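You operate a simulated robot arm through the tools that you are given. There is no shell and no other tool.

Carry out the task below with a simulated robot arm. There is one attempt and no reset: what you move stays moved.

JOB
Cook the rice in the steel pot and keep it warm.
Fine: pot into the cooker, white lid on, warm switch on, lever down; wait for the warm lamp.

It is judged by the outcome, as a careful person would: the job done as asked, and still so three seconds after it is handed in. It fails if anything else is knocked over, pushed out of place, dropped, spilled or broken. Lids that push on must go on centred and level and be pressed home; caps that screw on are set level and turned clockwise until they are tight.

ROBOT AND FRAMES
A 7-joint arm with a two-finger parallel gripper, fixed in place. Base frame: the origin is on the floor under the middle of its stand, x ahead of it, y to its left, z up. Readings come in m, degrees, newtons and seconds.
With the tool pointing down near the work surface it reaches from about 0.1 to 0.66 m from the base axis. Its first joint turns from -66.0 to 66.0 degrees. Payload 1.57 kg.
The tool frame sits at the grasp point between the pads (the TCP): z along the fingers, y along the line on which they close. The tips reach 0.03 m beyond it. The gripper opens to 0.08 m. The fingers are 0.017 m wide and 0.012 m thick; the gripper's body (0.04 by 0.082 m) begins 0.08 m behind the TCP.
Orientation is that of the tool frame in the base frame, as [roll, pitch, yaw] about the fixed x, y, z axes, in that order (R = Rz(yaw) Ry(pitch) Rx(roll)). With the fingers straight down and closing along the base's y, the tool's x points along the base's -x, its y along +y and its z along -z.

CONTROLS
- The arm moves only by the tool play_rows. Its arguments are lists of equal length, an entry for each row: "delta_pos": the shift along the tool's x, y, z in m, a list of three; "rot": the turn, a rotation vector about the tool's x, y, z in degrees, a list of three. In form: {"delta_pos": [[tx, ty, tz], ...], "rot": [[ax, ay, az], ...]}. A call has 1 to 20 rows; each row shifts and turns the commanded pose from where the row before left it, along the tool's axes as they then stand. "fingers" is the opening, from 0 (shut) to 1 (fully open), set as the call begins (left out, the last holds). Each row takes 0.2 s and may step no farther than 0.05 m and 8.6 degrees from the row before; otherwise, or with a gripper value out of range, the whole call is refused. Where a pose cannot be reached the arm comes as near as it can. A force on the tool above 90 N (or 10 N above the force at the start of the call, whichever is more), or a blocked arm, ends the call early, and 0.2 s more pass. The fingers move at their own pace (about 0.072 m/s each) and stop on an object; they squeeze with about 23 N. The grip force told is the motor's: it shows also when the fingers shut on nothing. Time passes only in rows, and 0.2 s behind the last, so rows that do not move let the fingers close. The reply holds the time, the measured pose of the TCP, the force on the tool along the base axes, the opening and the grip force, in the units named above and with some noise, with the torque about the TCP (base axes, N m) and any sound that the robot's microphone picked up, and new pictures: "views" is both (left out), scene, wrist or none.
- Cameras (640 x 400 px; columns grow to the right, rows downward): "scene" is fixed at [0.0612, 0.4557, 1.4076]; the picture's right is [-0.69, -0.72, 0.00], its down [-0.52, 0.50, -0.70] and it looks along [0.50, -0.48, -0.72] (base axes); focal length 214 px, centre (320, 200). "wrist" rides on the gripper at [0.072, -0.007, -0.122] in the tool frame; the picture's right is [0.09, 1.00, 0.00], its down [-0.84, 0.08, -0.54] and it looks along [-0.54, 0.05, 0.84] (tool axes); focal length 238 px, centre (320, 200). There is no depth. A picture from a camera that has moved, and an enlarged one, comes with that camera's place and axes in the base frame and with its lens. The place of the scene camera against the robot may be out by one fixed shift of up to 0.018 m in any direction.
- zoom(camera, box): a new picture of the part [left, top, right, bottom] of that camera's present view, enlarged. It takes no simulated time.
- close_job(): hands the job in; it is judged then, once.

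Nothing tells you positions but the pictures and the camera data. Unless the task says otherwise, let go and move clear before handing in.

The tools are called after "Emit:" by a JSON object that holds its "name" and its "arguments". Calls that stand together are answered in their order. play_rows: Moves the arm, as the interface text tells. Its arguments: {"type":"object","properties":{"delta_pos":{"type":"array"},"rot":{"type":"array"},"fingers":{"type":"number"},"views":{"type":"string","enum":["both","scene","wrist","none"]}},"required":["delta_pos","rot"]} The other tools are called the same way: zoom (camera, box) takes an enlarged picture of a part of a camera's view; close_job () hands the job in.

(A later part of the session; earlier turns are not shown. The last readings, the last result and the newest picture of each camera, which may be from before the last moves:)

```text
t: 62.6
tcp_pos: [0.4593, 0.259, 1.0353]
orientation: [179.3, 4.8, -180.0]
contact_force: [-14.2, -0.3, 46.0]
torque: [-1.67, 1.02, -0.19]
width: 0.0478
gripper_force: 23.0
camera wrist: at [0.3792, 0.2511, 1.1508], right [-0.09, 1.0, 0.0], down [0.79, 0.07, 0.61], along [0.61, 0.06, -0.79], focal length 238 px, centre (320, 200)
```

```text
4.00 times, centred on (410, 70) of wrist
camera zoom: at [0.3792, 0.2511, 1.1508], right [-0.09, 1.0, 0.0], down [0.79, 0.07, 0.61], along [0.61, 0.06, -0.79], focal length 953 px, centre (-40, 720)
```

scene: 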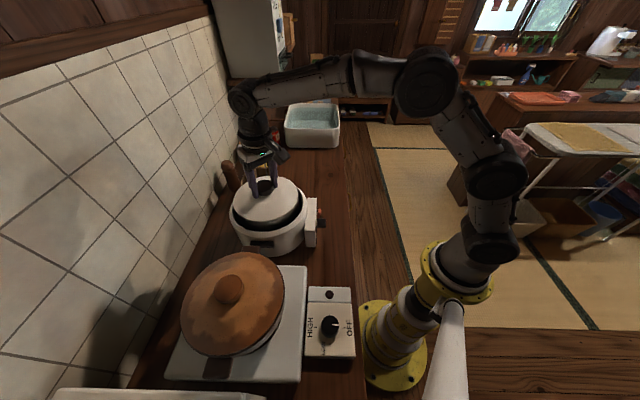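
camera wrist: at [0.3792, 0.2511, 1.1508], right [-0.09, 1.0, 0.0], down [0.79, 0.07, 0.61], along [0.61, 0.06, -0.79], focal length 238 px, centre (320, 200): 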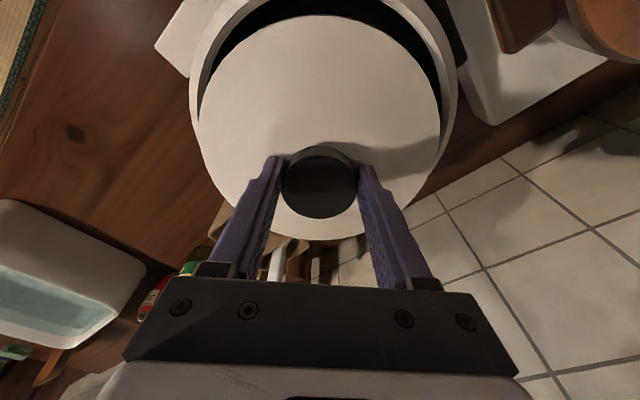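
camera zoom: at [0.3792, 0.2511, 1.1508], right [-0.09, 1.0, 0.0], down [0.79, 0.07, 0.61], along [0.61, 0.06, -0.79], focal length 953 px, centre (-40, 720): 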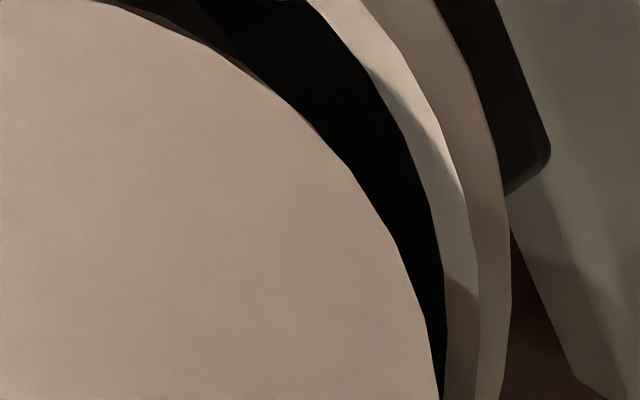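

Emit:
{"name": "zoom", "arguments": {"camera": "scene", "box": [250, 212, 274, 227]}}

Emit:
{"name": "zoom", "arguments": {"camera": "scene", "box": [272, 205, 296, 225]}}

Emit:
{"name": "zoom", "arguments": {"camera": "scene", "box": [230, 200, 254, 222]}}

```text
16.00 times, centred on (262, 220) of scene
camera zoom: at [0.0601, 0.4554, 1.4077], right [-0.69, -0.72, 0.0], down [-0.52, 0.5, -0.7], along [0.5, -0.48, -0.72], focal length 3432 px, centre (1248, -112)
```

zoom: 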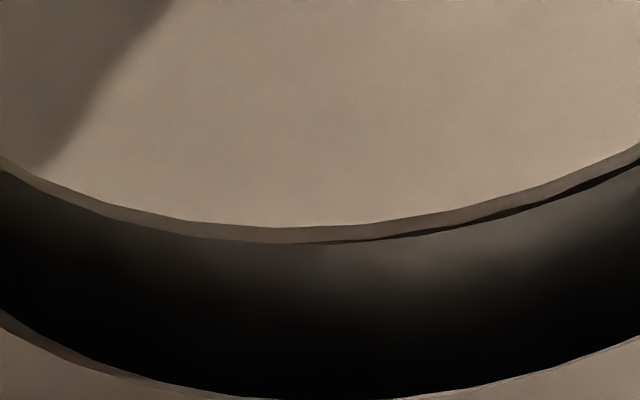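

```text
16.00 times, centred on (284, 215) of scene
camera zoom: at [0.0601, 0.4554, 1.4077], right [-0.69, -0.72, 0.0], down [-0.52, 0.5, -0.7], along [0.5, -0.48, -0.72], focal length 3432 px, centre (896, -40)
```

zoom: 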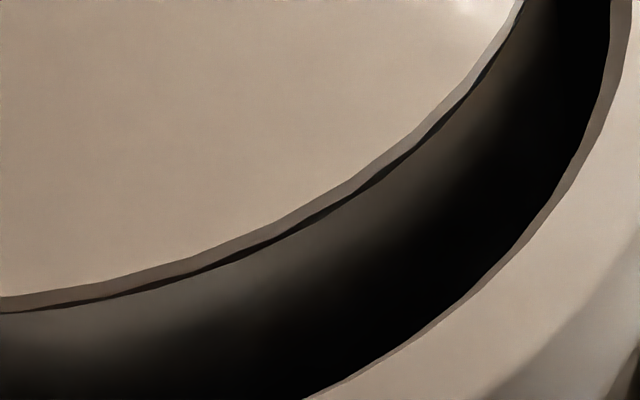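

```text
16.00 times, centred on (242, 211) of scene
camera zoom: at [0.0601, 0.4554, 1.4077], right [-0.69, -0.72, 0.0], down [-0.52, 0.5, -0.7], along [0.5, -0.48, -0.72], focal length 3432 px, centre (1568, 24)
```

zoom: 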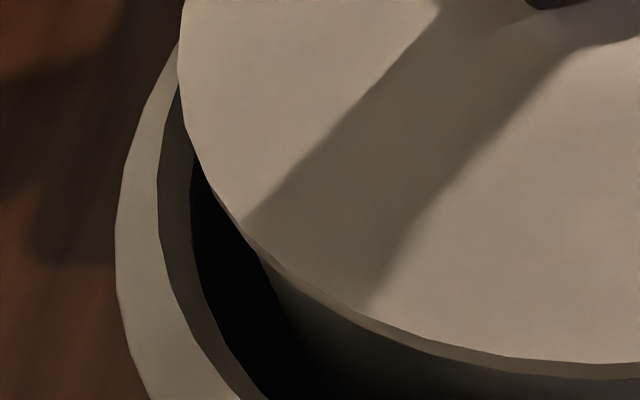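

The plate looks nearly on the rim but about 3 mm off toward +x. I'll lift it a little, shift by (−3, +1.5) mm and set it down again.

Emit:
{"name": "play_rows", "arguments": {"delta_pos": [[-0.0003, 0, -0.006], [-0.0005, 0, -0.008], [-0.0004, 0, -0.006], [0.003, 0.0015, -0.0002], [0, 0, 0]], "rot": [[0, 0, 0], [0, 0, 0], [0, 0, 0], [0, 0, 0], [0, 0, 0]], "views": "both"}}

Emit:
{"name": "zoom", "arguments": {"camera": "wrist", "box": [180, 0, 320, 100]}}

Emit:
{"name": "zoom", "arguments": {"camera": "wrist", "box": [350, 20, 470, 120]}}

Emit:
{"name": "zoom", "arguments": {"camera": "scene", "box": [215, 150, 325, 250]}}

```text
t: 63.8
tcp_pos: [0.455, 0.2596, 1.0464]
orientation: [-179.9, 3.9, -179.9]
contact_force: [0.0, -0.3, -1.6]
torque: [0.01, 0.03, 0.01]
width: 0.0479
gripper_force: 23.1
camera wrist: at [0.3768, 0.2528, 1.1638], right [-0.09, 1.0, -0.01], down [0.8, 0.08, 0.6], along [0.6, 0.05, -0.8], focal length 238 px, centre (320, 200)
```

scene: 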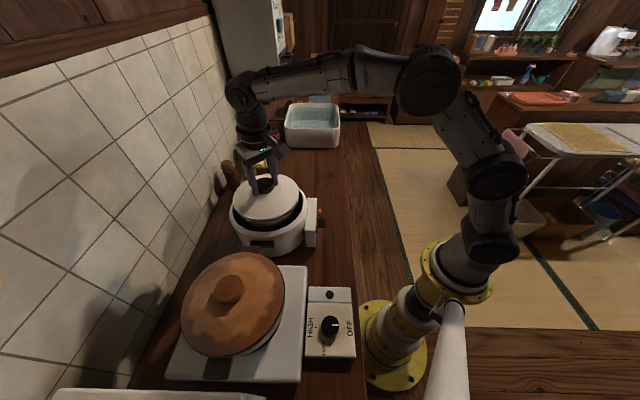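
wrist: 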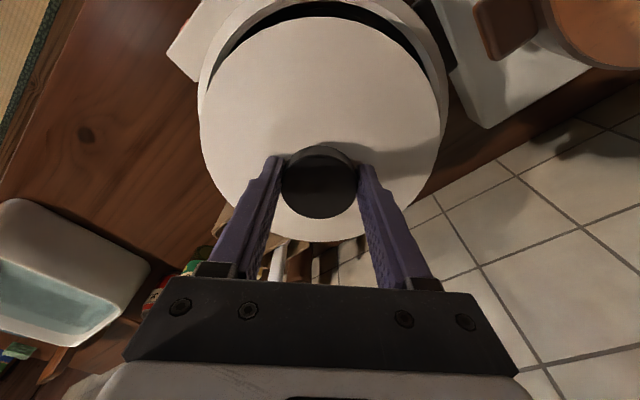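

```text
4.00 times, centred on (250, 50) of wrist
camera zoom: at [0.3768, 0.2528, 1.1638], right [-0.09, 1.0, -0.01], down [0.8, 0.08, 0.6], along [0.6, 0.05, -0.8], focal length 953 px, centre (600, 800)
```

zoom: 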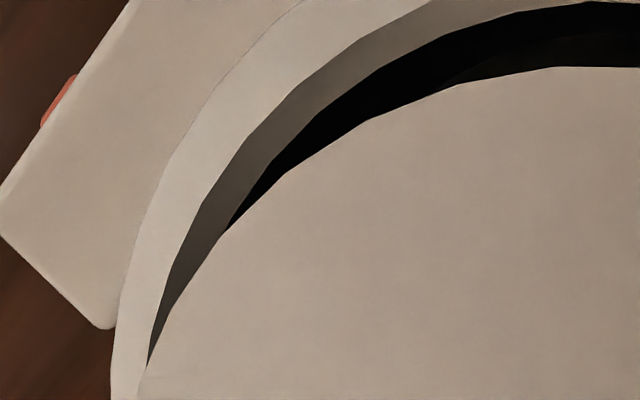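

```text
4.00 times, centred on (410, 70) of wrist
camera zoom: at [0.3768, 0.2528, 1.1638], right [-0.09, 1.0, -0.01], down [0.8, 0.08, 0.6], along [0.6, 0.05, -0.8], focal length 953 px, centre (-40, 720)
```

zoom: 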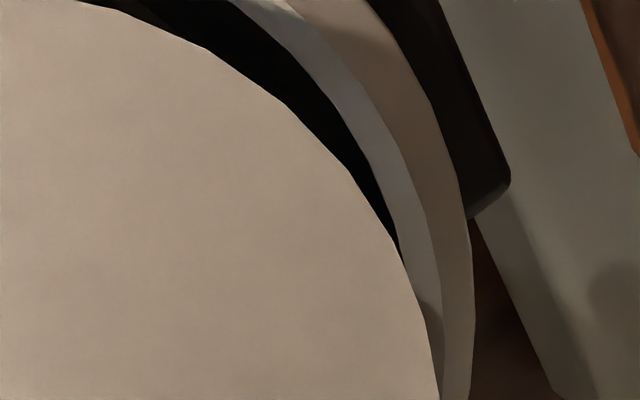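

```text
4.00 times, centred on (270, 200) of scene
camera zoom: at [0.0612, 0.4557, 1.4076], right [-0.69, -0.72, 0.0], down [-0.52, 0.5, -0.7], along [0.5, -0.48, -0.72], focal length 858 px, centre (520, 200)
```

zoom: 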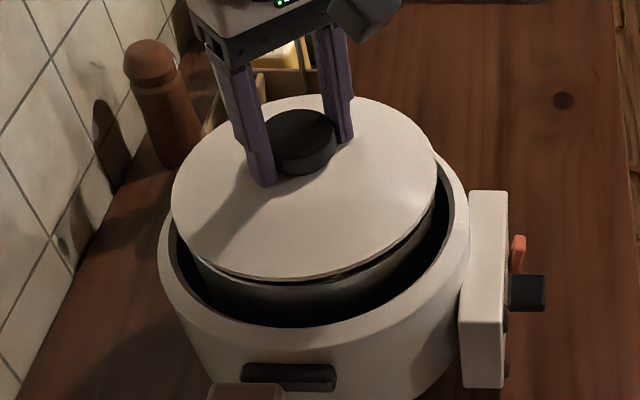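

The lid should now be within about 1 mm of the pot's centre. I'll lower it again and note the contact height.

Emit:
{"name": "play_rows", "arguments": {"delta_pos": [[0.0002, 0, 0.003], [0.0002, 0, 0.003], [0, 0, 0]], "rot": [[0, 0, 0], [0, 0, 0], [0, 0, 0]], "views": "none"}}

Emit:
{"name": "play_rows", "arguments": {"delta_pos": [[0.0001, 0, 0.002], [0, 0, 0]], "rot": [[0, 0, 0], [0, 0, 0]], "views": "none"}}

Emit:
{"name": "play_rows", "arguments": {"delta_pos": [[0.0001, 0, 0.002], [0, 0, 0]], "rot": [[0, 0, 0], [0, 0, 0]], "views": "none"}}

Emit:
{"name": "play_rows", "arguments": {"delta_pos": [[0.0001, 0, 0.002], [0, 0, 0]], "rot": [[0, 0, 0], [0, 0, 0]], "views": "none"}}

```text
t: 64.6
tcp_pos: [0.4569, 0.2602, 1.0412]
orientation: [180.0, 4.0, 179.9]
contact_force: [-0.4, -0.6, -2.2]
torque: [0.02, 0.03, 0.01]
width: 0.0477
gripper_force: 22.3
```

```text
t: 65.2
tcp_pos: [0.4576, 0.2593, 1.0391]
orientation: [179.8, 4.0, 180.0]
contact_force: [-0.8, 0.5, -1.5]
torque: [0.02, -0.01, 0.03]
width: 0.048
gripper_force: 22.9
```

```text
t: 65.8
tcp_pos: [0.4565, 0.2607, 1.0367]
orientation: [-180.0, 4.0, -180.0]
contact_force: [-0.4, 0.4, -1.6]
torque: [0.01, 0.01, -0.02]
width: 0.0479
gripper_force: 23.1
```

```text
t: 66.4
tcp_pos: [0.4571, 0.2607, 1.0356]
orientation: [179.8, 4.0, -179.9]
contact_force: [0.9, -1.2, 2.5]
torque: [-0.28, 0.26, 0.09]
width: 0.0478
gripper_force: 22.8
```

Emit:
{"name": "play_rows", "arguments": {"delta_pos": [[0.0001, 0, 0.002], [0, 0, 0]], "rot": [[0, 0, 0], [0, 0, 0]], "views": "none"}}

Emit:
{"name": "play_rows", "arguments": {"delta_pos": [[0.0001, 0, 0.002], [0, 0, 0]], "rot": [[0, 0, 0], [0, 0, 0]], "views": "both"}}

Emit:
{"name": "zoom", "arguments": {"camera": "scene", "box": [230, 195, 300, 235]}}

Emit:
{"name": "zoom", "arguments": {"camera": "wrist", "box": [180, 0, 320, 100]}}

```text
t: 67.0
tcp_pos: [0.456, 0.2595, 1.036]
orientation: [179.8, 4.0, -180.0]
contact_force: [-5.4, -1.1, 14.0]
torque: [-0.54, 0.74, -0.13]
width: 0.0479
gripper_force: 22.5
```

```text
t: 67.6
tcp_pos: [0.4562, 0.2586, 1.0357]
orientation: [179.9, 4.3, -180.0]
contact_force: [-11.7, -5.0, 29.5]
torque: [-0.71, 0.73, -0.13]
width: 0.0477
gripper_force: 23.5
camera wrist: at [0.3766, 0.2531, 1.1517], right [-0.09, 1.0, 0.0], down [0.79, 0.07, 0.6], along [0.6, 0.05, -0.8], focal length 238 px, centre (320, 200)
```

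scene: 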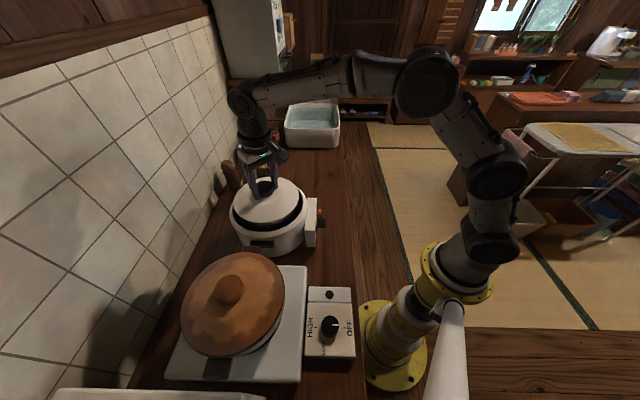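
wrist: 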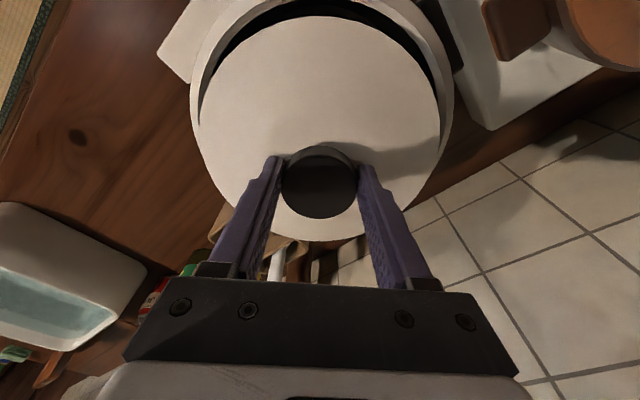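

```text
9.14 times, centred on (265, 215) of scene
camera zoom: at [0.0604, 0.4554, 1.4077], right [-0.69, -0.72, 0.0], down [-0.52, 0.5, -0.7], along [0.5, -0.48, -0.72], focal length 1961 px, centre (823, 63)
```

zoom: 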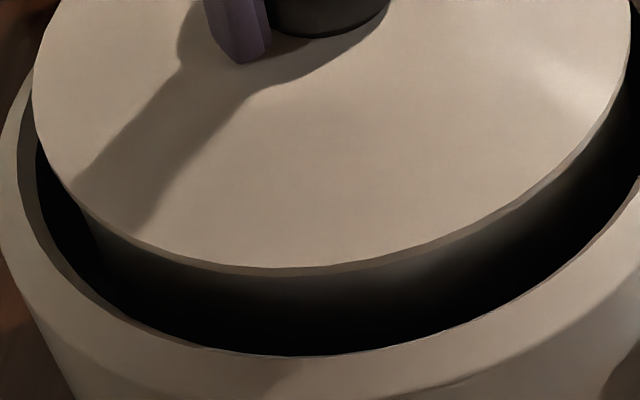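

```text
4.00 times, centred on (250, 50) of wrist
camera zoom: at [0.3766, 0.2531, 1.1517], right [-0.09, 1.0, 0.0], down [0.79, 0.07, 0.6], along [0.6, 0.05, -0.8], focal length 953 px, centre (600, 800)
```

zoom: 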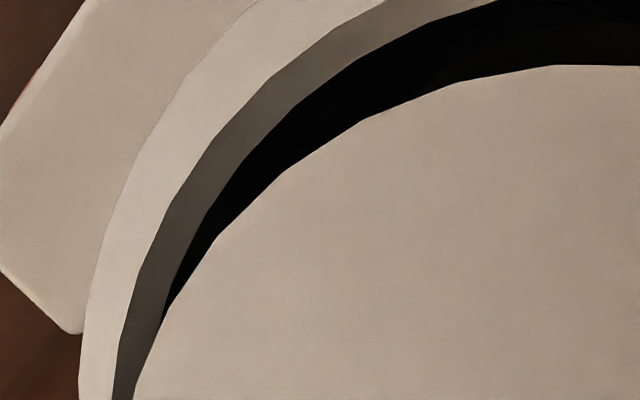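

The lid now covers the pot rim evenly with no gap visible. I'll unload, release the knob and rise so I can press on its centre.

Emit:
{"name": "play_rows", "arguments": {"delta_pos": [[-0.0003, 0, -0.0045], [0, 0, 0]], "rot": [[0, 0, 0], [0, 0, 0]], "views": "none"}}

Emit:
{"name": "play_rows", "arguments": {"delta_pos": [[0, 0, 0], [0, 0, 0], [0, 0, 0]], "rot": [[0, 0, 0], [0, 0, 0], [0, 0, 0]], "fingers": 0.95, "views": "both"}}

Emit:
{"name": "zoom", "arguments": {"camera": "scene", "box": [215, 150, 325, 250]}}

```text
t: 68.2
tcp_pos: [0.4563, 0.26, 1.0353]
orientation: [179.9, 4.2, 180.0]
contact_force: [-0.3, 2.8, 10.1]
torque: [-0.04, -0.64, -0.06]
width: 0.0481
gripper_force: 22.5
```

```text
t: 69.0
tcp_pos: [0.4555, 0.2598, 1.0344]
orientation: [-179.9, 3.9, -179.9]
contact_force: [-0.1, 3.2, 7.7]
torque: [-0.18, 0.05, -0.01]
width: 0.073
gripper_force: 0.0
camera wrist: at [0.377, 0.253, 1.1523], right [-0.09, 1.0, -0.01], down [0.8, 0.08, 0.6], along [0.6, 0.05, -0.8], focal length 238 px, centre (320, 200)
```

scene: 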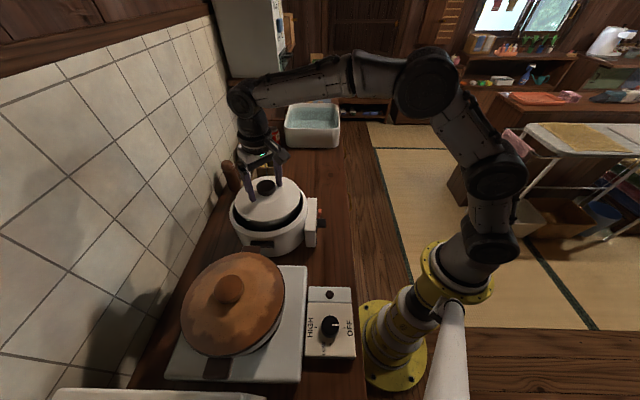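
wrist: 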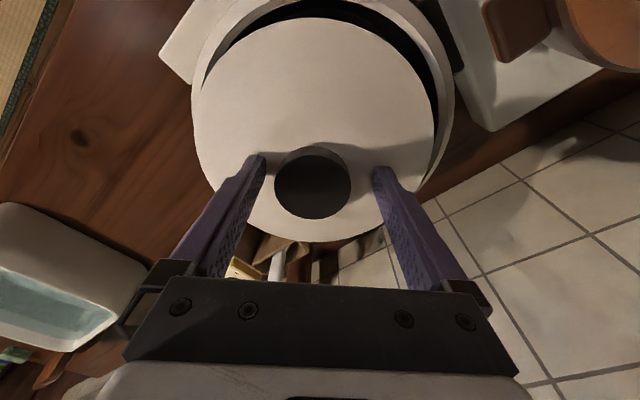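

```text
4.00 times, centred on (270, 200) of scene
camera zoom: at [0.0611, 0.4558, 1.4076], right [-0.69, -0.72, 0.0], down [-0.52, 0.5, -0.7], along [0.5, -0.48, -0.72], focal length 858 px, centre (520, 200)
```

zoom: 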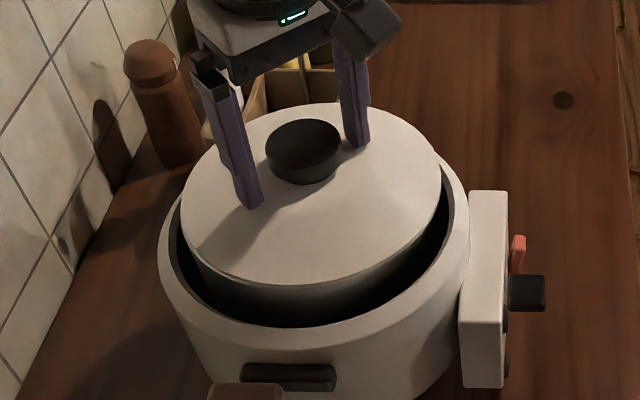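

The lid appears to have shifted a few mm when the fingers opened. I'll look closely before going on.

Emit:
{"name": "zoom", "arguments": {"camera": "scene", "box": [230, 195, 300, 235]}}

Emit:
{"name": "zoom", "arguments": {"camera": "scene", "box": [275, 170, 325, 225]}}

Emit:
{"name": "zoom", "arguments": {"camera": "wrist", "box": [160, 0, 480, 240]}}

```text
9.14 times, centred on (265, 215) of scene
camera zoom: at [0.0611, 0.4558, 1.4076], right [-0.69, -0.72, 0.0], down [-0.52, 0.5, -0.7], along [0.5, -0.48, -0.72], focal length 1961 px, centre (823, 63)
```

zoom: 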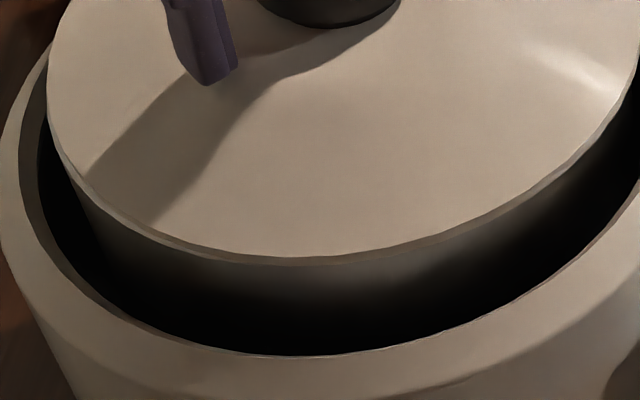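

```text
7.27 times, centred on (300, 198) of scene
camera zoom: at [0.0611, 0.4558, 1.4076], right [-0.69, -0.72, 0.0], down [-0.52, 0.5, -0.7], along [0.5, -0.48, -0.72], focal length 1560 px, centre (466, 218)
```

zoom: 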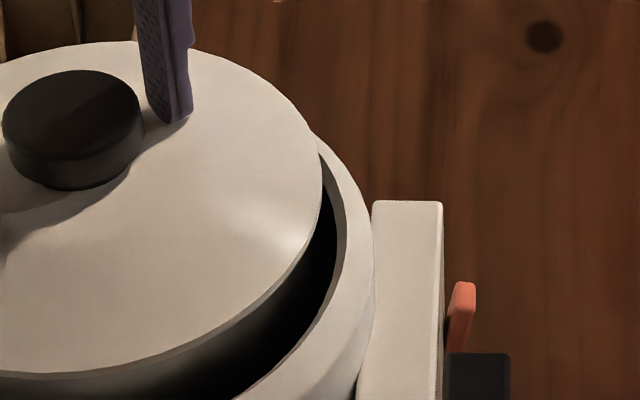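

```text
1.67 times, centred on (320, 120) of wrist
camera zoom: at [0.377, 0.253, 1.1523], right [-0.09, 1.0, -0.01], down [0.8, 0.08, 0.6], along [0.6, 0.05, -0.8], focal length 397 px, centre (320, 333)
```

zoom: 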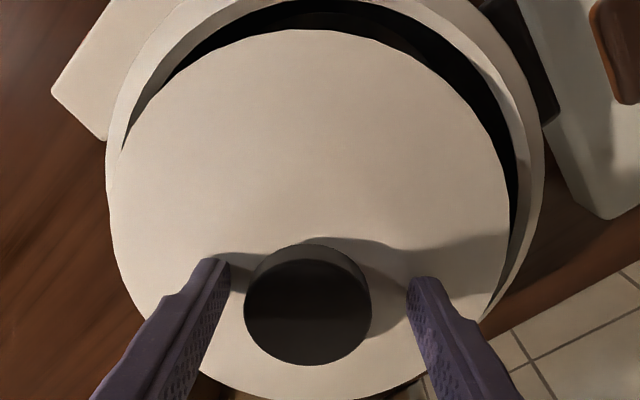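

The fingertips were resting on the lid's dome and dragged it about 5 mm when they opened. I'll raise the tips clear, re-grip the knob a little higher and re-centre the lid.

Emit:
{"name": "play_rows", "arguments": {"delta_pos": [[0, 0, -0.003], [0, 0, -0.004], [0, 0, 0]], "rot": [[0, 0, 0], [0, 0, 0], [0, 0, 0]], "views": "none"}}

Emit:
{"name": "play_rows", "arguments": {"delta_pos": [[0, -0.004, 0], [0, 0, 0]], "rot": [[0, 0, 0], [0, 0, 0]], "views": "wrist"}}

Emit:
{"name": "zoom", "arguments": {"camera": "wrist", "box": [160, 0, 480, 240]}}

```text
t: 69.8
tcp_pos: [0.4549, 0.2588, 1.0424]
orientation: [179.8, 4.1, -179.9]
contact_force: [0.3, 0.2, -0.9]
torque: [0.01, 0.01, 0.0]
width: 0.0756
gripper_force: 0.1
```

```text
t: 70.4
tcp_pos: [0.4561, 0.2545, 1.0416]
orientation: [179.8, 3.9, -180.0]
contact_force: [0.0, 0.6, 0.1]
torque: [0.02, 0.01, 0.02]
width: 0.0762
gripper_force: 0.0
camera wrist: at [0.3769, 0.2487, 1.1593], right [-0.09, 1.0, 0.0], down [0.8, 0.08, 0.6], along [0.6, 0.05, -0.8], focal length 238 px, centre (320, 200)
```

wrist: 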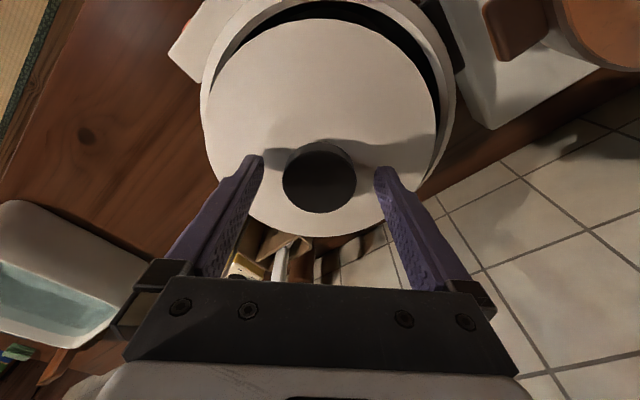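

```text
1.67 times, centred on (320, 120) of wrist
camera zoom: at [0.3769, 0.2487, 1.1593], right [-0.09, 1.0, 0.0], down [0.8, 0.08, 0.6], along [0.6, 0.05, -0.8], focal length 397 px, centre (320, 333)
```

zoom: 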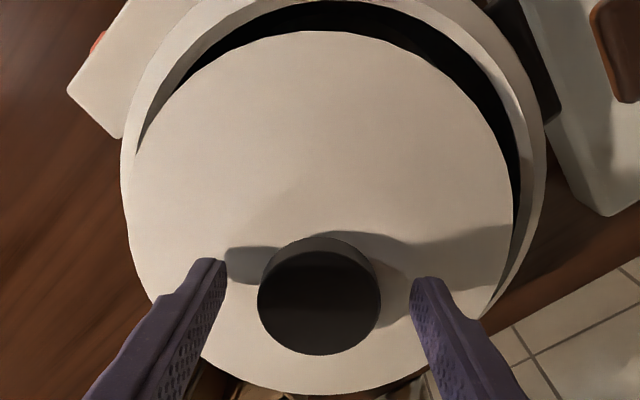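

Emit:
{"name": "play_rows", "arguments": {"delta_pos": [[0, 0, 0], [0, 0, 0], [0, 0, 0], [0, 0, 0]], "rot": [[0, 0, 0], [0, 0, 0], [0, 0, 0], [0, 0, 0]], "fingers": 0.0, "views": "none"}}

Emit:
{"name": "play_rows", "arguments": {"delta_pos": [[0, 0, -0.006], [0, 0, -0.01], [0, 0, -0.01], [0, 0, -0.01], [0, 0, 0]], "rot": [[0, 0, 0], [0, 0, 0], [0, 0, 0], [0, 0, 0], [0, 0, 0]], "views": "both"}}

Emit:
{"name": "zoom", "arguments": {"camera": "scene", "box": [215, 150, 325, 250]}}

Emit:
{"name": "zoom", "arguments": {"camera": "wrist", "box": [160, 0, 480, 240]}}

```text
t: 71.4
tcp_pos: [0.4563, 0.2561, 1.0416]
orientation: [180.0, 4.0, -179.9]
contact_force: [-0.2, 0.0, -0.1]
torque: [-0.02, 0.0, -0.02]
width: 0.0478
gripper_force: 23.2
```

```text
t: 72.6
tcp_pos: [0.4526, 0.257, 1.0805]
orientation: [179.9, 4.0, -180.0]
contact_force: [-0.1, 0.3, -1.4]
torque: [0.02, 0.0, 0.0]
width: 0.0479
gripper_force: 22.4
camera wrist: at [0.3737, 0.2496, 1.1955], right [-0.09, 1.0, -0.01], down [0.8, 0.08, 0.6], along [0.6, 0.05, -0.8], focal length 238 px, centre (320, 200)
```

scene: 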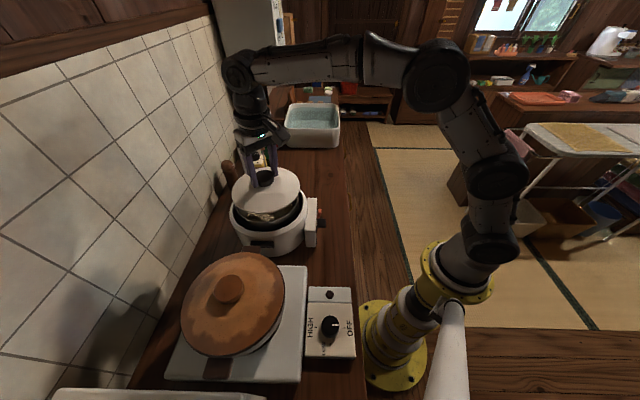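
wrist: 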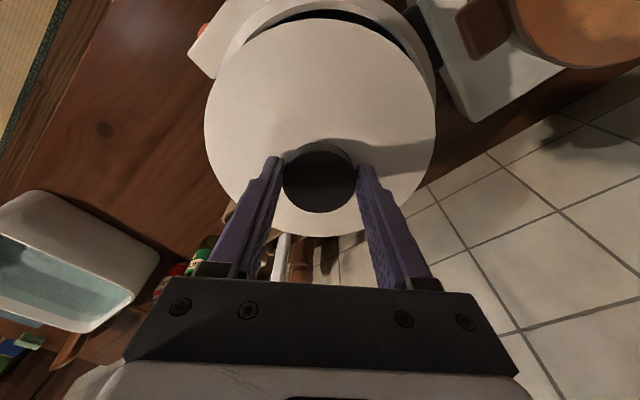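

```text
4.00 times, centred on (270, 200) of scene
camera zoom: at [0.0612, 0.4557, 1.4076], right [-0.69, -0.72, 0.0], down [-0.52, 0.5, -0.7], along [0.5, -0.48, -0.72], focal length 858 px, centre (520, 200)
```

zoom: 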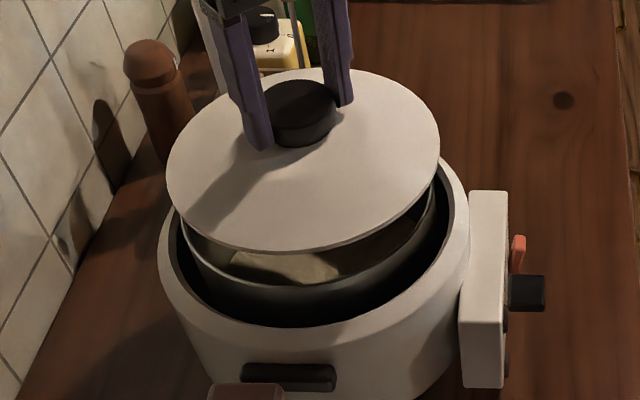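

```text
1.67 times, centred on (320, 120) of wrist
camera zoom: at [0.3737, 0.2496, 1.1955], right [-0.09, 1.0, -0.01], down [0.8, 0.08, 0.6], along [0.6, 0.05, -0.8], focal length 397 px, centre (320, 333)
```

zoom: 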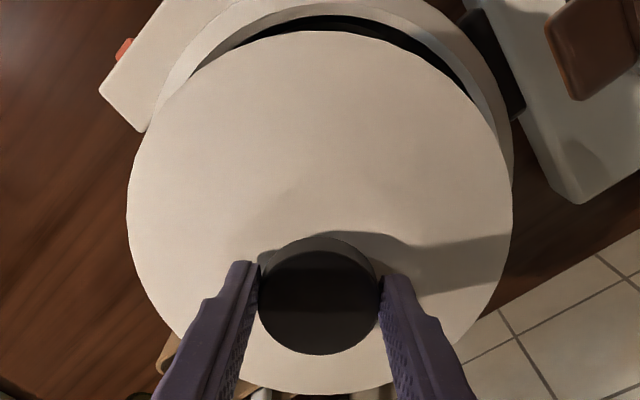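

Emit:
{"name": "play_rows", "arguments": {"delta_pos": [[-0.0055, 0.0028, 0.0004], [0.0008, 0, 0.0115], [0.0008, 0, 0.0115], [0.0008, 0, 0.0115], [0, 0, 0]], "rot": [[0, 0, 0], [0, 0, 0], [0, 0, 0], [0, 0, 0], [0, 0, 0]], "views": "both"}}

Emit:
{"name": "zoom", "arguments": {"camera": "scene", "box": [215, 150, 325, 250]}}

Emit:
{"name": "zoom", "arguments": {"camera": "wrist", "box": [160, 0, 480, 240]}}

```text
t: 73.8
tcp_pos: [0.4574, 0.2574, 1.0448]
orientation: [179.9, 4.0, -180.0]
contact_force: [0.4, -0.7, -1.2]
torque: [0.05, -0.01, 0.02]
width: 0.0476
gripper_force: 23.1
camera wrist: at [0.3774, 0.2513, 1.1611], right [-0.09, 1.0, 0.0], down [0.8, 0.08, 0.6], along [0.6, 0.05, -0.8], focal length 238 px, centre (320, 200)
```

scene: 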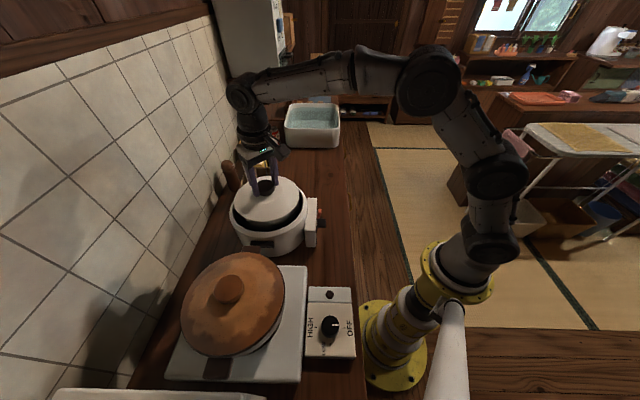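
wrist: 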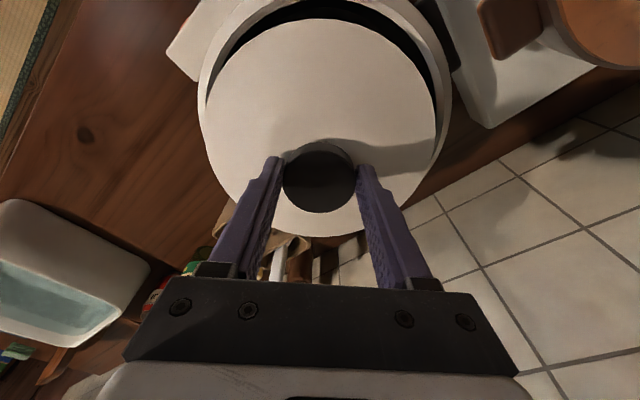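

```text
4.00 times, centred on (270, 200) of scene
camera zoom: at [0.0612, 0.4557, 1.4076], right [-0.69, -0.72, 0.0], down [-0.52, 0.5, -0.7], along [0.5, -0.48, -0.72], focal length 858 px, centre (520, 200)
```

zoom: 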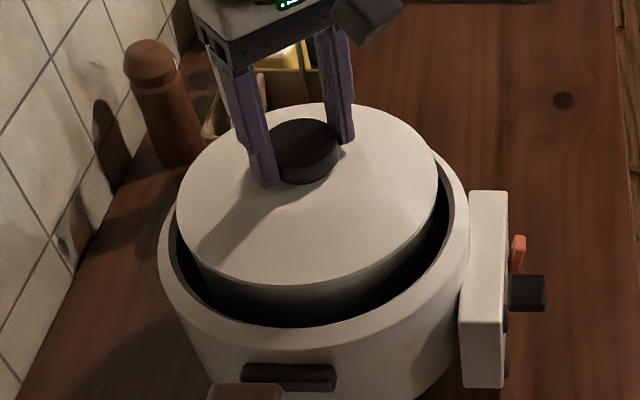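

```text
1.67 times, centred on (320, 120) of wrist
camera zoom: at [0.3774, 0.2513, 1.1611], right [-0.09, 1.0, 0.0], down [0.8, 0.08, 0.6], along [0.6, 0.05, -0.8], focal length 397 px, centre (320, 333)
```

zoom: 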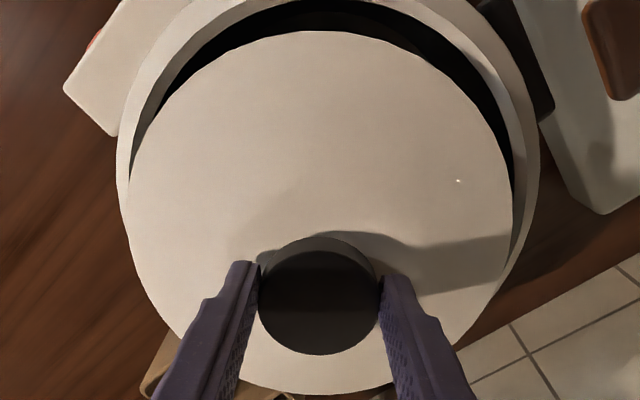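

Emit:
{"name": "play_rows", "arguments": {"delta_pos": [[-0.0015, 0.0018, 0], [0.0001, 0, 0.0015], [0, 0, 0]], "rot": [[0, 0, 0], [0, 0, 0], [0, 0, 0]], "views": "none"}}

Emit:
{"name": "play_rows", "arguments": {"delta_pos": [[0.0001, 0, 0.0015], [0, 0, 0]], "rot": [[0, 0, 0], [0, 0, 0]], "views": "none"}}

Emit:
{"name": "play_rows", "arguments": {"delta_pos": [[0.0001, 0, 0.0015], [0, 0, 0]], "rot": [[0, 0, 0], [0, 0, 0]], "views": "none"}}

Emit:
{"name": "play_rows", "arguments": {"delta_pos": [[0.0001, 0, 0.001], [0, 0, 0]], "rot": [[0, 0, 0], [0, 0, 0]], "views": "none"}}

```text
t: 74.6
tcp_pos: [0.4605, 0.2595, 1.043]
orientation: [179.9, 4.1, -180.0]
contact_force: [-3.5, -0.4, -0.6]
torque: [-0.11, 0.06, -0.01]
width: 0.0477
gripper_force: 22.9
```

```text
t: 75.2
tcp_pos: [0.4591, 0.2597, 1.0447]
orientation: [179.8, 4.1, 180.0]
contact_force: [-6.2, -1.7, 9.6]
torque: [-0.14, 0.61, 0.0]
width: 0.0479
gripper_force: 22.9
```

```text
t: 75.8
tcp_pos: [0.4607, 0.2603, 1.0405]
orientation: [179.8, 4.3, 179.9]
contact_force: [-9.2, -2.9, 18.3]
torque: [-0.14, 0.16, -0.08]
width: 0.048
gripper_force: 23.2
```

```text
t: 76.4
tcp_pos: [0.4611, 0.2603, 1.0409]
orientation: [179.8, 4.2, -179.9]
contact_force: [-5.0, -0.8, 19.3]
torque: [-0.1, -0.02, -0.03]
width: 0.0477
gripper_force: 22.7
```

Side force from the inner wall suggests the lid's lip is already inside the pot. I'll relax sideways and upward, then release the knob.

Emit:
{"name": "play_rows", "arguments": {"delta_pos": [[0.001, -0.0004, -0.003], [0, 0, 0]], "rot": [[0, 0, 0], [0, 0, 0]], "views": "none"}}

Emit:
{"name": "play_rows", "arguments": {"delta_pos": [[0, 0, 0], [0, 0, 0], [0, 0, 0]], "rot": [[0, 0, 0], [0, 0, 0], [0, 0, 0]], "fingers": 0.9, "views": "both"}}

Emit:
{"name": "zoom", "arguments": {"camera": "scene", "box": [215, 150, 325, 250]}}

Emit:
{"name": "zoom", "arguments": {"camera": "wrist", "box": [160, 0, 480, 240]}}

```text
t: 77.0
tcp_pos: [0.4592, 0.2598, 1.0401]
orientation: [180.0, 3.9, 179.9]
contact_force: [2.5, -0.7, 4.5]
torque: [0.12, -0.6, -0.07]
width: 0.0478
gripper_force: 23.1
```

```text
t: 77.8
tcp_pos: [0.4595, 0.2604, 1.0417]
orientation: [179.9, 4.1, -180.0]
contact_force: [0.2, -0.3, -0.6]
torque: [0.01, -0.02, 0.03]
width: 0.0721
gripper_force: 0.1
camera wrist: at [0.3797, 0.2533, 1.1583], right [-0.09, 1.0, 0.0], down [0.8, 0.08, 0.6], along [0.6, 0.05, -0.8], focal length 238 px, centre (320, 200)
```

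scene: 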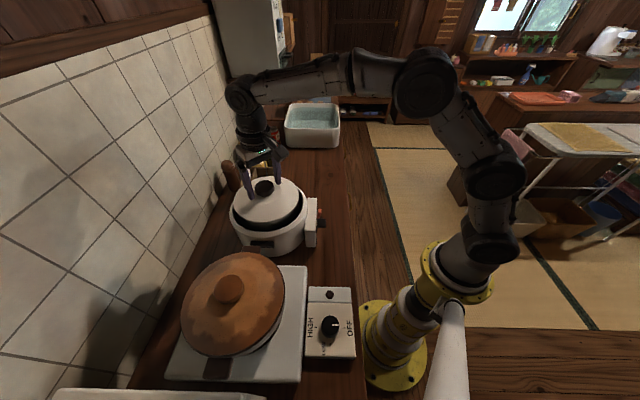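
wrist: 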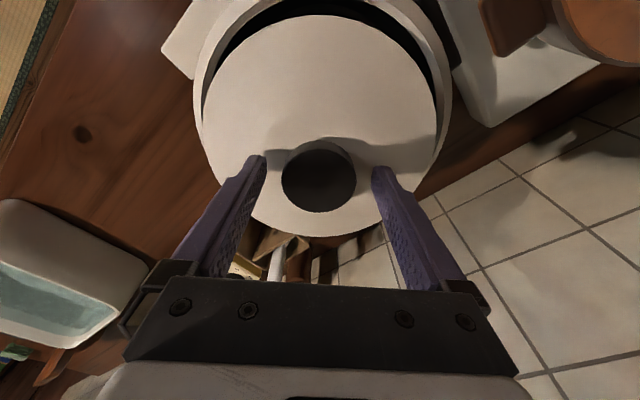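

```text
4.00 times, centred on (270, 200) of scene
camera zoom: at [0.0612, 0.4557, 1.4076], right [-0.69, -0.72, 0.0], down [-0.52, 0.5, -0.7], along [0.5, -0.48, -0.72], focal length 858 px, centre (520, 200)
```

zoom: 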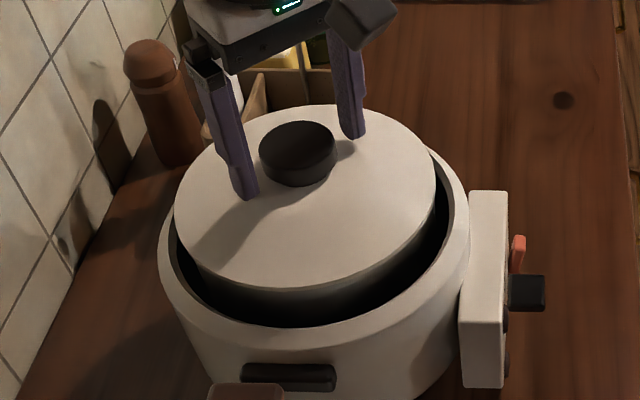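

```text
1.67 times, centred on (320, 120) of wrist
camera zoom: at [0.3797, 0.2533, 1.1583], right [-0.09, 1.0, 0.0], down [0.8, 0.08, 0.6], along [0.6, 0.05, -0.8], focal length 397 px, centre (320, 333)
```

zoom: 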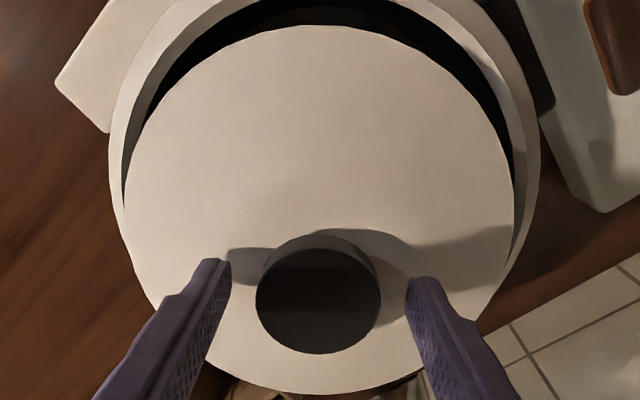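

The lid stayed put and looks concentric with the pot. I'll raise, close the fingers, make the tool vertical and line up over the knob to press it home.

Emit:
{"name": "play_rows", "arguments": {"delta_pos": [[0, 0, -0.03], [0, 0, -0.03], [0, 0, 0], [0, 0, 0], [-0.0085, -0.0003, 0], [0, 0, 0], [0, 0, 0]], "rot": [[0, 0, 0], [0, 0, 0], [0, 2, 0], [0, 2, 0], [0, 0, 0], [0, 0, 0], [0, 0, 0]], "fingers": 0.9, "views": "both"}}

Emit:
{"name": "zoom", "arguments": {"camera": "wrist", "box": [180, 0, 460, 220]}}

Emit:
{"name": "zoom", "arguments": {"camera": "scene", "box": [215, 150, 325, 250]}}

```text
t: 79.4
tcp_pos: [0.4647, 0.2588, 1.103]
orientation: [179.9, 0.0, -180.0]
contact_force: [-0.3, -1.3, -0.6]
torque: [0.0, 0.02, 0.05]
width: 0.0721
gripper_force: 0.0
camera wrist: at [0.3933, 0.2519, 1.2247], right [-0.09, 1.0, 0.0], down [0.84, 0.08, 0.54], along [0.54, 0.05, -0.84], focal length 238 px, centre (320, 200)
```

scene: 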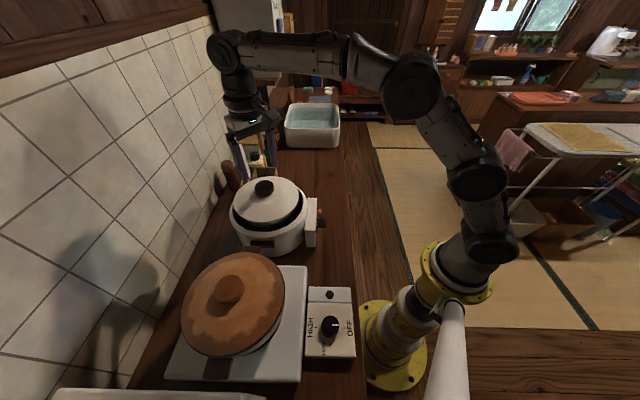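
wrist: 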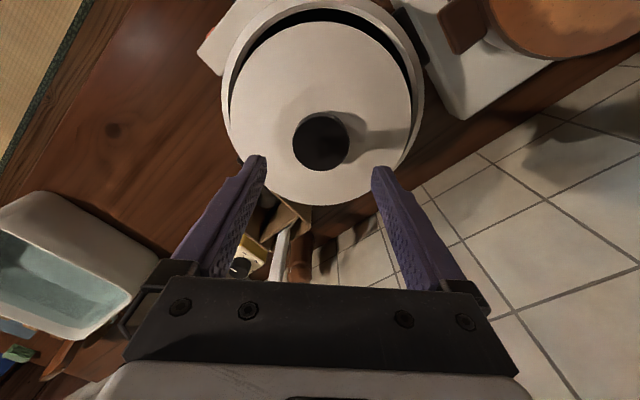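

```text
1.82 times, centred on (320, 110) of wrist
camera zoom: at [0.3933, 0.2519, 1.2247], right [-0.09, 1.0, 0.0], down [0.84, 0.08, 0.54], along [0.54, 0.05, -0.84], focal length 433 px, centre (320, 364)
```

zoom: 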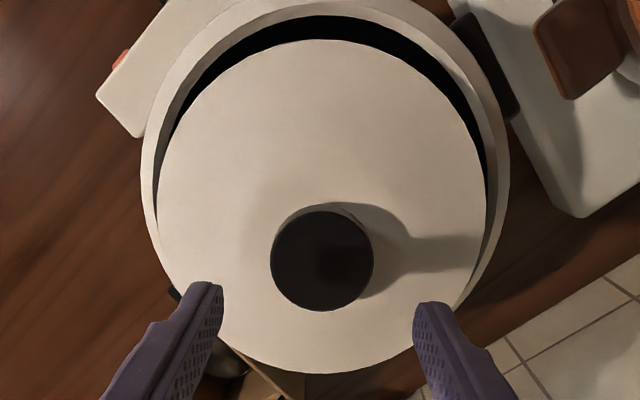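

```text
4.00 times, centred on (270, 200) of scene
camera zoom: at [0.0612, 0.4557, 1.4076], right [-0.69, -0.72, 0.0], down [-0.52, 0.5, -0.7], along [0.5, -0.48, -0.72], focal length 858 px, centre (520, 200)
```

zoom: 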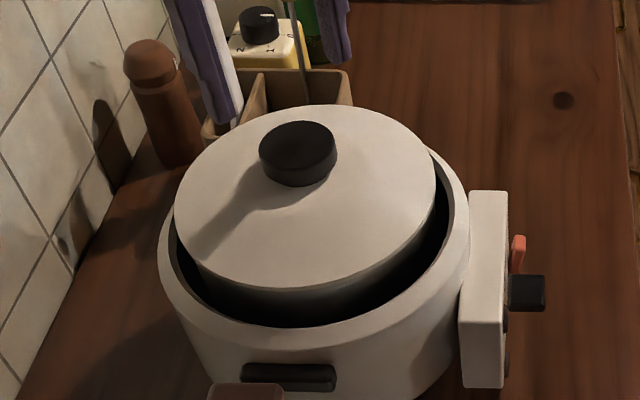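

The lid is level and centred at (0.464, 0.259), matching the pot. I'll close the fingers and press down on the knob's centre.

Emit:
{"name": "play_rows", "arguments": {"delta_pos": [[0, 0.0005, 0], [0, 0, 0], [0, 0, 0.015], [0, 0, 0.015], [0, 0, 0.014], [0, 0, 0]], "rot": [[0, 0, 0], [0, 0, 0], [0, 0, 0], [0, 0, 0], [0, 0, 0], [0, 0, 0]], "fingers": 0.0, "views": "none"}}

Emit:
{"name": "play_rows", "arguments": {"delta_pos": [[0, 0, 0.003], [0, 0, 0.003], [0, 0, 0]], "rot": [[0, 0, 0], [0, 0, 0], [0, 0, 0]], "views": "none"}}

Emit:
{"name": "play_rows", "arguments": {"delta_pos": [[0, 0, 0.003], [0, 0, 0]], "rot": [[0, 0, 0], [0, 0, 0]], "views": "none"}}

```text
t: 80.8
tcp_pos: [0.4634, 0.2598, 1.0573]
orientation: [179.9, 0.0, 179.9]
contact_force: [0.4, -0.4, 0.3]
torque: [0.03, -0.01, -0.02]
width: 0.0
gripper_force: 21.0
```

```text
t: 81.6
tcp_pos: [0.4618, 0.2602, 1.0576]
orientation: [179.7, 0.5, 180.0]
contact_force: [-13.5, -4.6, 35.7]
torque: [-0.15, 0.56, -0.04]
width: 0.0
gripper_force: 21.7
```

```text
t: 82.2
tcp_pos: [0.464, 0.2601, 1.0561]
orientation: [179.5, 0.7, -180.0]
contact_force: [-16.0, -6.3, 44.7]
torque: [-0.18, 0.65, -0.01]
width: 0.0
gripper_force: 21.7
```

Emit:
{"name": "play_rows", "arguments": {"delta_pos": [[0, 0, 0.003], [0, 0, 0]], "rot": [[0, 0, 0], [0, 0, 0]], "views": "none"}}

Emit:
{"name": "play_rows", "arguments": {"delta_pos": [[0, 0, 0.002], [0, 0, 0]], "rot": [[0, 0, 0], [0, 0, 0]], "views": "both"}}

Emit:
{"name": "zoom", "arguments": {"camera": "scene", "box": [230, 195, 300, 235]}}

Emit:
{"name": "zoom", "arguments": {"camera": "scene", "box": [215, 150, 325, 250]}}

```text
t: 82.8
tcp_pos: [0.4643, 0.259, 1.0573]
orientation: [179.4, 1.0, 180.0]
contact_force: [-18.0, -7.5, 52.5]
torque: [-0.27, 0.88, 0.02]
width: 0.0
gripper_force: 21.7
```

```text
t: 83.4
tcp_pos: [0.4636, 0.2602, 1.0559]
orientation: [179.2, 1.2, 180.0]
contact_force: [-18.4, -7.8, 56.3]
torque: [-0.26, 0.96, 0.01]
width: 0.0
gripper_force: 21.5
camera wrist: at [0.39, 0.2517, 1.1772], right [-0.09, 1.0, 0.01], down [0.82, 0.07, 0.56], along [0.56, 0.06, -0.83], focal length 238 px, centre (320, 200)
```

scene: 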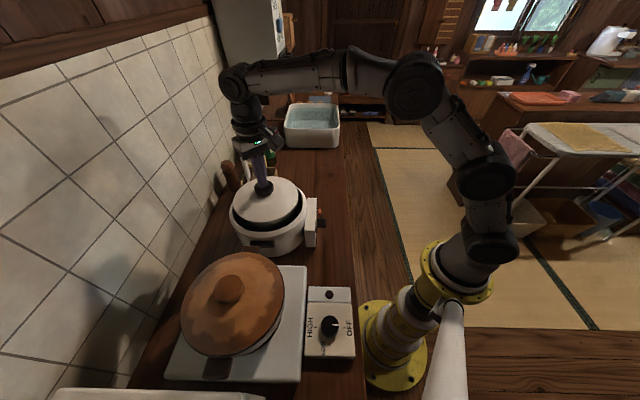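
wrist: 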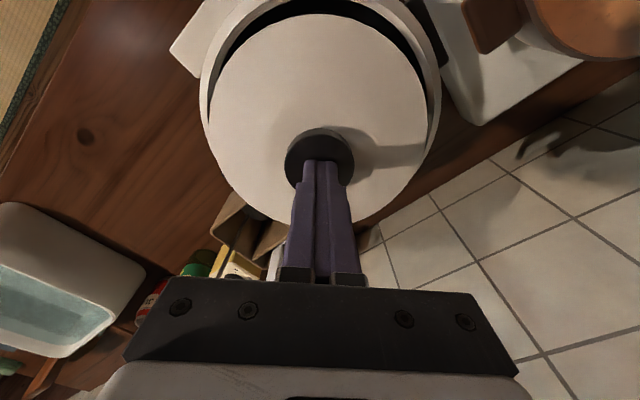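

```text
9.14 times, centred on (265, 215) of scene
camera zoom: at [0.0598, 0.455, 1.4079], right [-0.69, -0.72, 0.0], down [-0.52, 0.5, -0.7], along [0.5, -0.48, -0.72], focal length 1961 px, centre (823, 63)
```

zoom: 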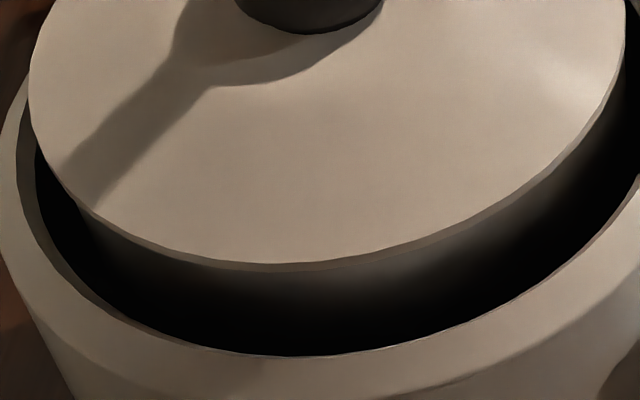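

```text
4.00 times, centred on (270, 200) of scene
camera zoom: at [0.0598, 0.455, 1.4079], right [-0.69, -0.72, 0.0], down [-0.52, 0.5, -0.7], along [0.5, -0.48, -0.72], focal length 858 px, centre (520, 200)
```

zoom: 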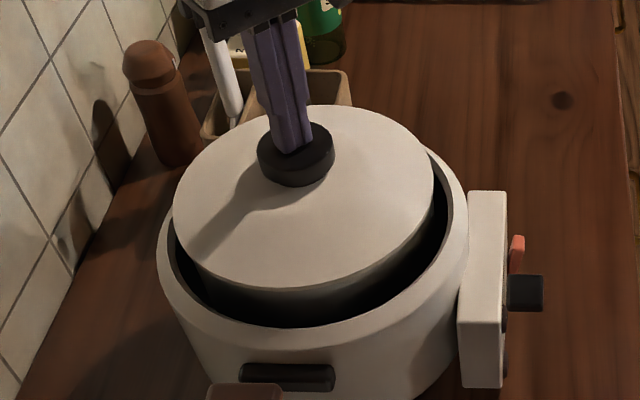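

The lid is firmly seated: no movement under 56 N, level, and no gap. I'll rise gently, then move back toward the robot side and turn the wrist camera to look at the front panel.

Emit:
{"name": "play_rows", "arguments": {"delta_pos": [[0, 0, -0.004], [0, 0, -0.004], [0, 0, -0.005], [0, 0, -0.02], [0, 0, -0.04], [0, 0, -0.03], [0.0277, -0.0286, 0], [0.0277, -0.0286, 0], [0.0277, -0.0286, 0], [0.0277, -0.0286, 0], [0.0277, -0.0286, 0], [0.0277, -0.0286, 0], [0.0277, -0.0286, 0], [0, 0, 0]], "rot": [[0, 0, 0], [0, 0, 0], [0, 0, 0], [0, 0, 0], [0, 0, 0], [0, 0, 0], [0, 0, 0], [0, 0, 0], [0, 0, 0], [0, 0, 0], [0, 0, 0], [0, 0, 0], [0, 0, 0], [0, 0, 0]], "fingers": 0.0, "views": "both"}}

Emit:
{"name": "zoom", "arguments": {"camera": "scene", "box": [215, 150, 345, 260]}}

```text
t: 86.4
tcp_pos: [0.2694, 0.0581, 1.1459]
orientation: [179.9, -0.1, 180.0]
contact_force: [-0.1, 0.2, 0.1]
torque: [-0.04, -0.02, -0.07]
width: 0.0
gripper_force: 22.0
camera wrist: at [0.1977, 0.052, 1.268], right [-0.09, 1.0, 0.0], down [0.84, 0.08, 0.54], along [0.54, 0.05, -0.84], focal length 238 px, centre (320, 200)
```

scene: 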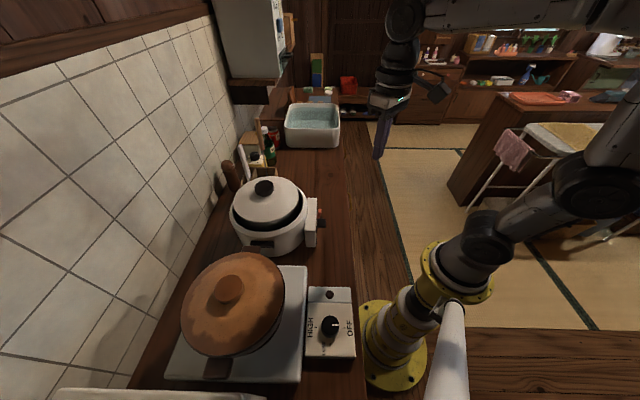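
wrist: 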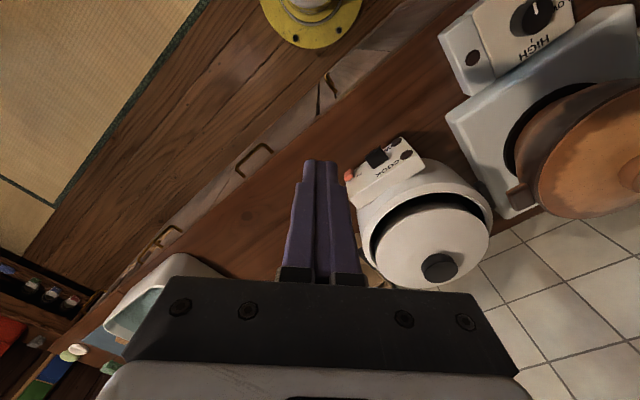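

```text
3.64 times, centred on (280, 205) of scene
camera zoom: at [0.0612, 0.4557, 1.4076], right [-0.69, -0.72, 0.0], down [-0.52, 0.5, -0.7], along [0.5, -0.48, -0.72], focal length 780 px, centre (466, 182)
```

zoom: 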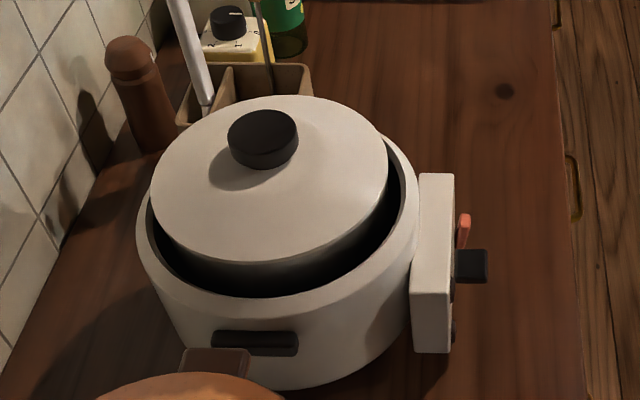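

Emit:
{"name": "zoom", "arguments": {"camera": "wrist", "box": [330, 125, 440, 215]}}

Emit:
{"name": "zoom", "arguments": {"camera": "scene", "box": [300, 190, 330, 250]}}

```text
4.44 times, centred on (385, 170) of wrist
camera zoom: at [0.1977, 0.052, 1.268], right [-0.09, 1.0, 0.0], down [0.84, 0.08, 0.54], along [0.54, 0.05, -0.84], focal length 1059 px, centre (31, 333)
```

zoom: 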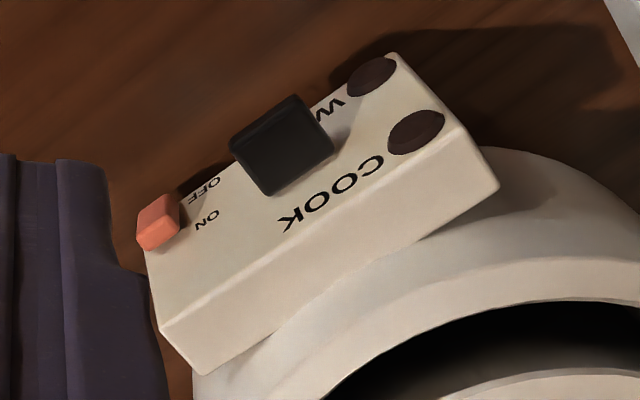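

```text
6.67 times, centred on (315, 220) of scene
camera zoom: at [0.0612, 0.4557, 1.4076], right [-0.69, -0.72, 0.0], down [-0.52, 0.5, -0.7], along [0.5, -0.48, -0.72], focal length 1430 px, centre (353, 67)
```

zoom: 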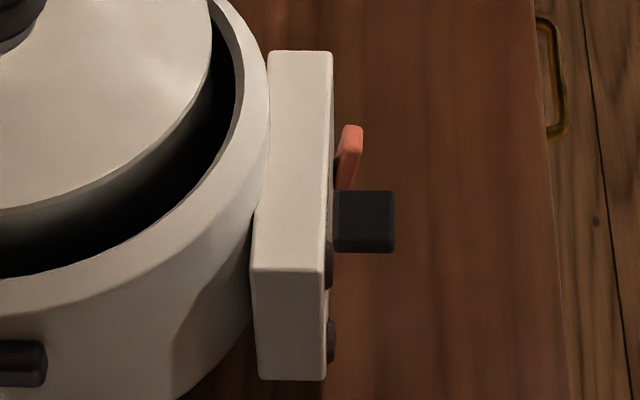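

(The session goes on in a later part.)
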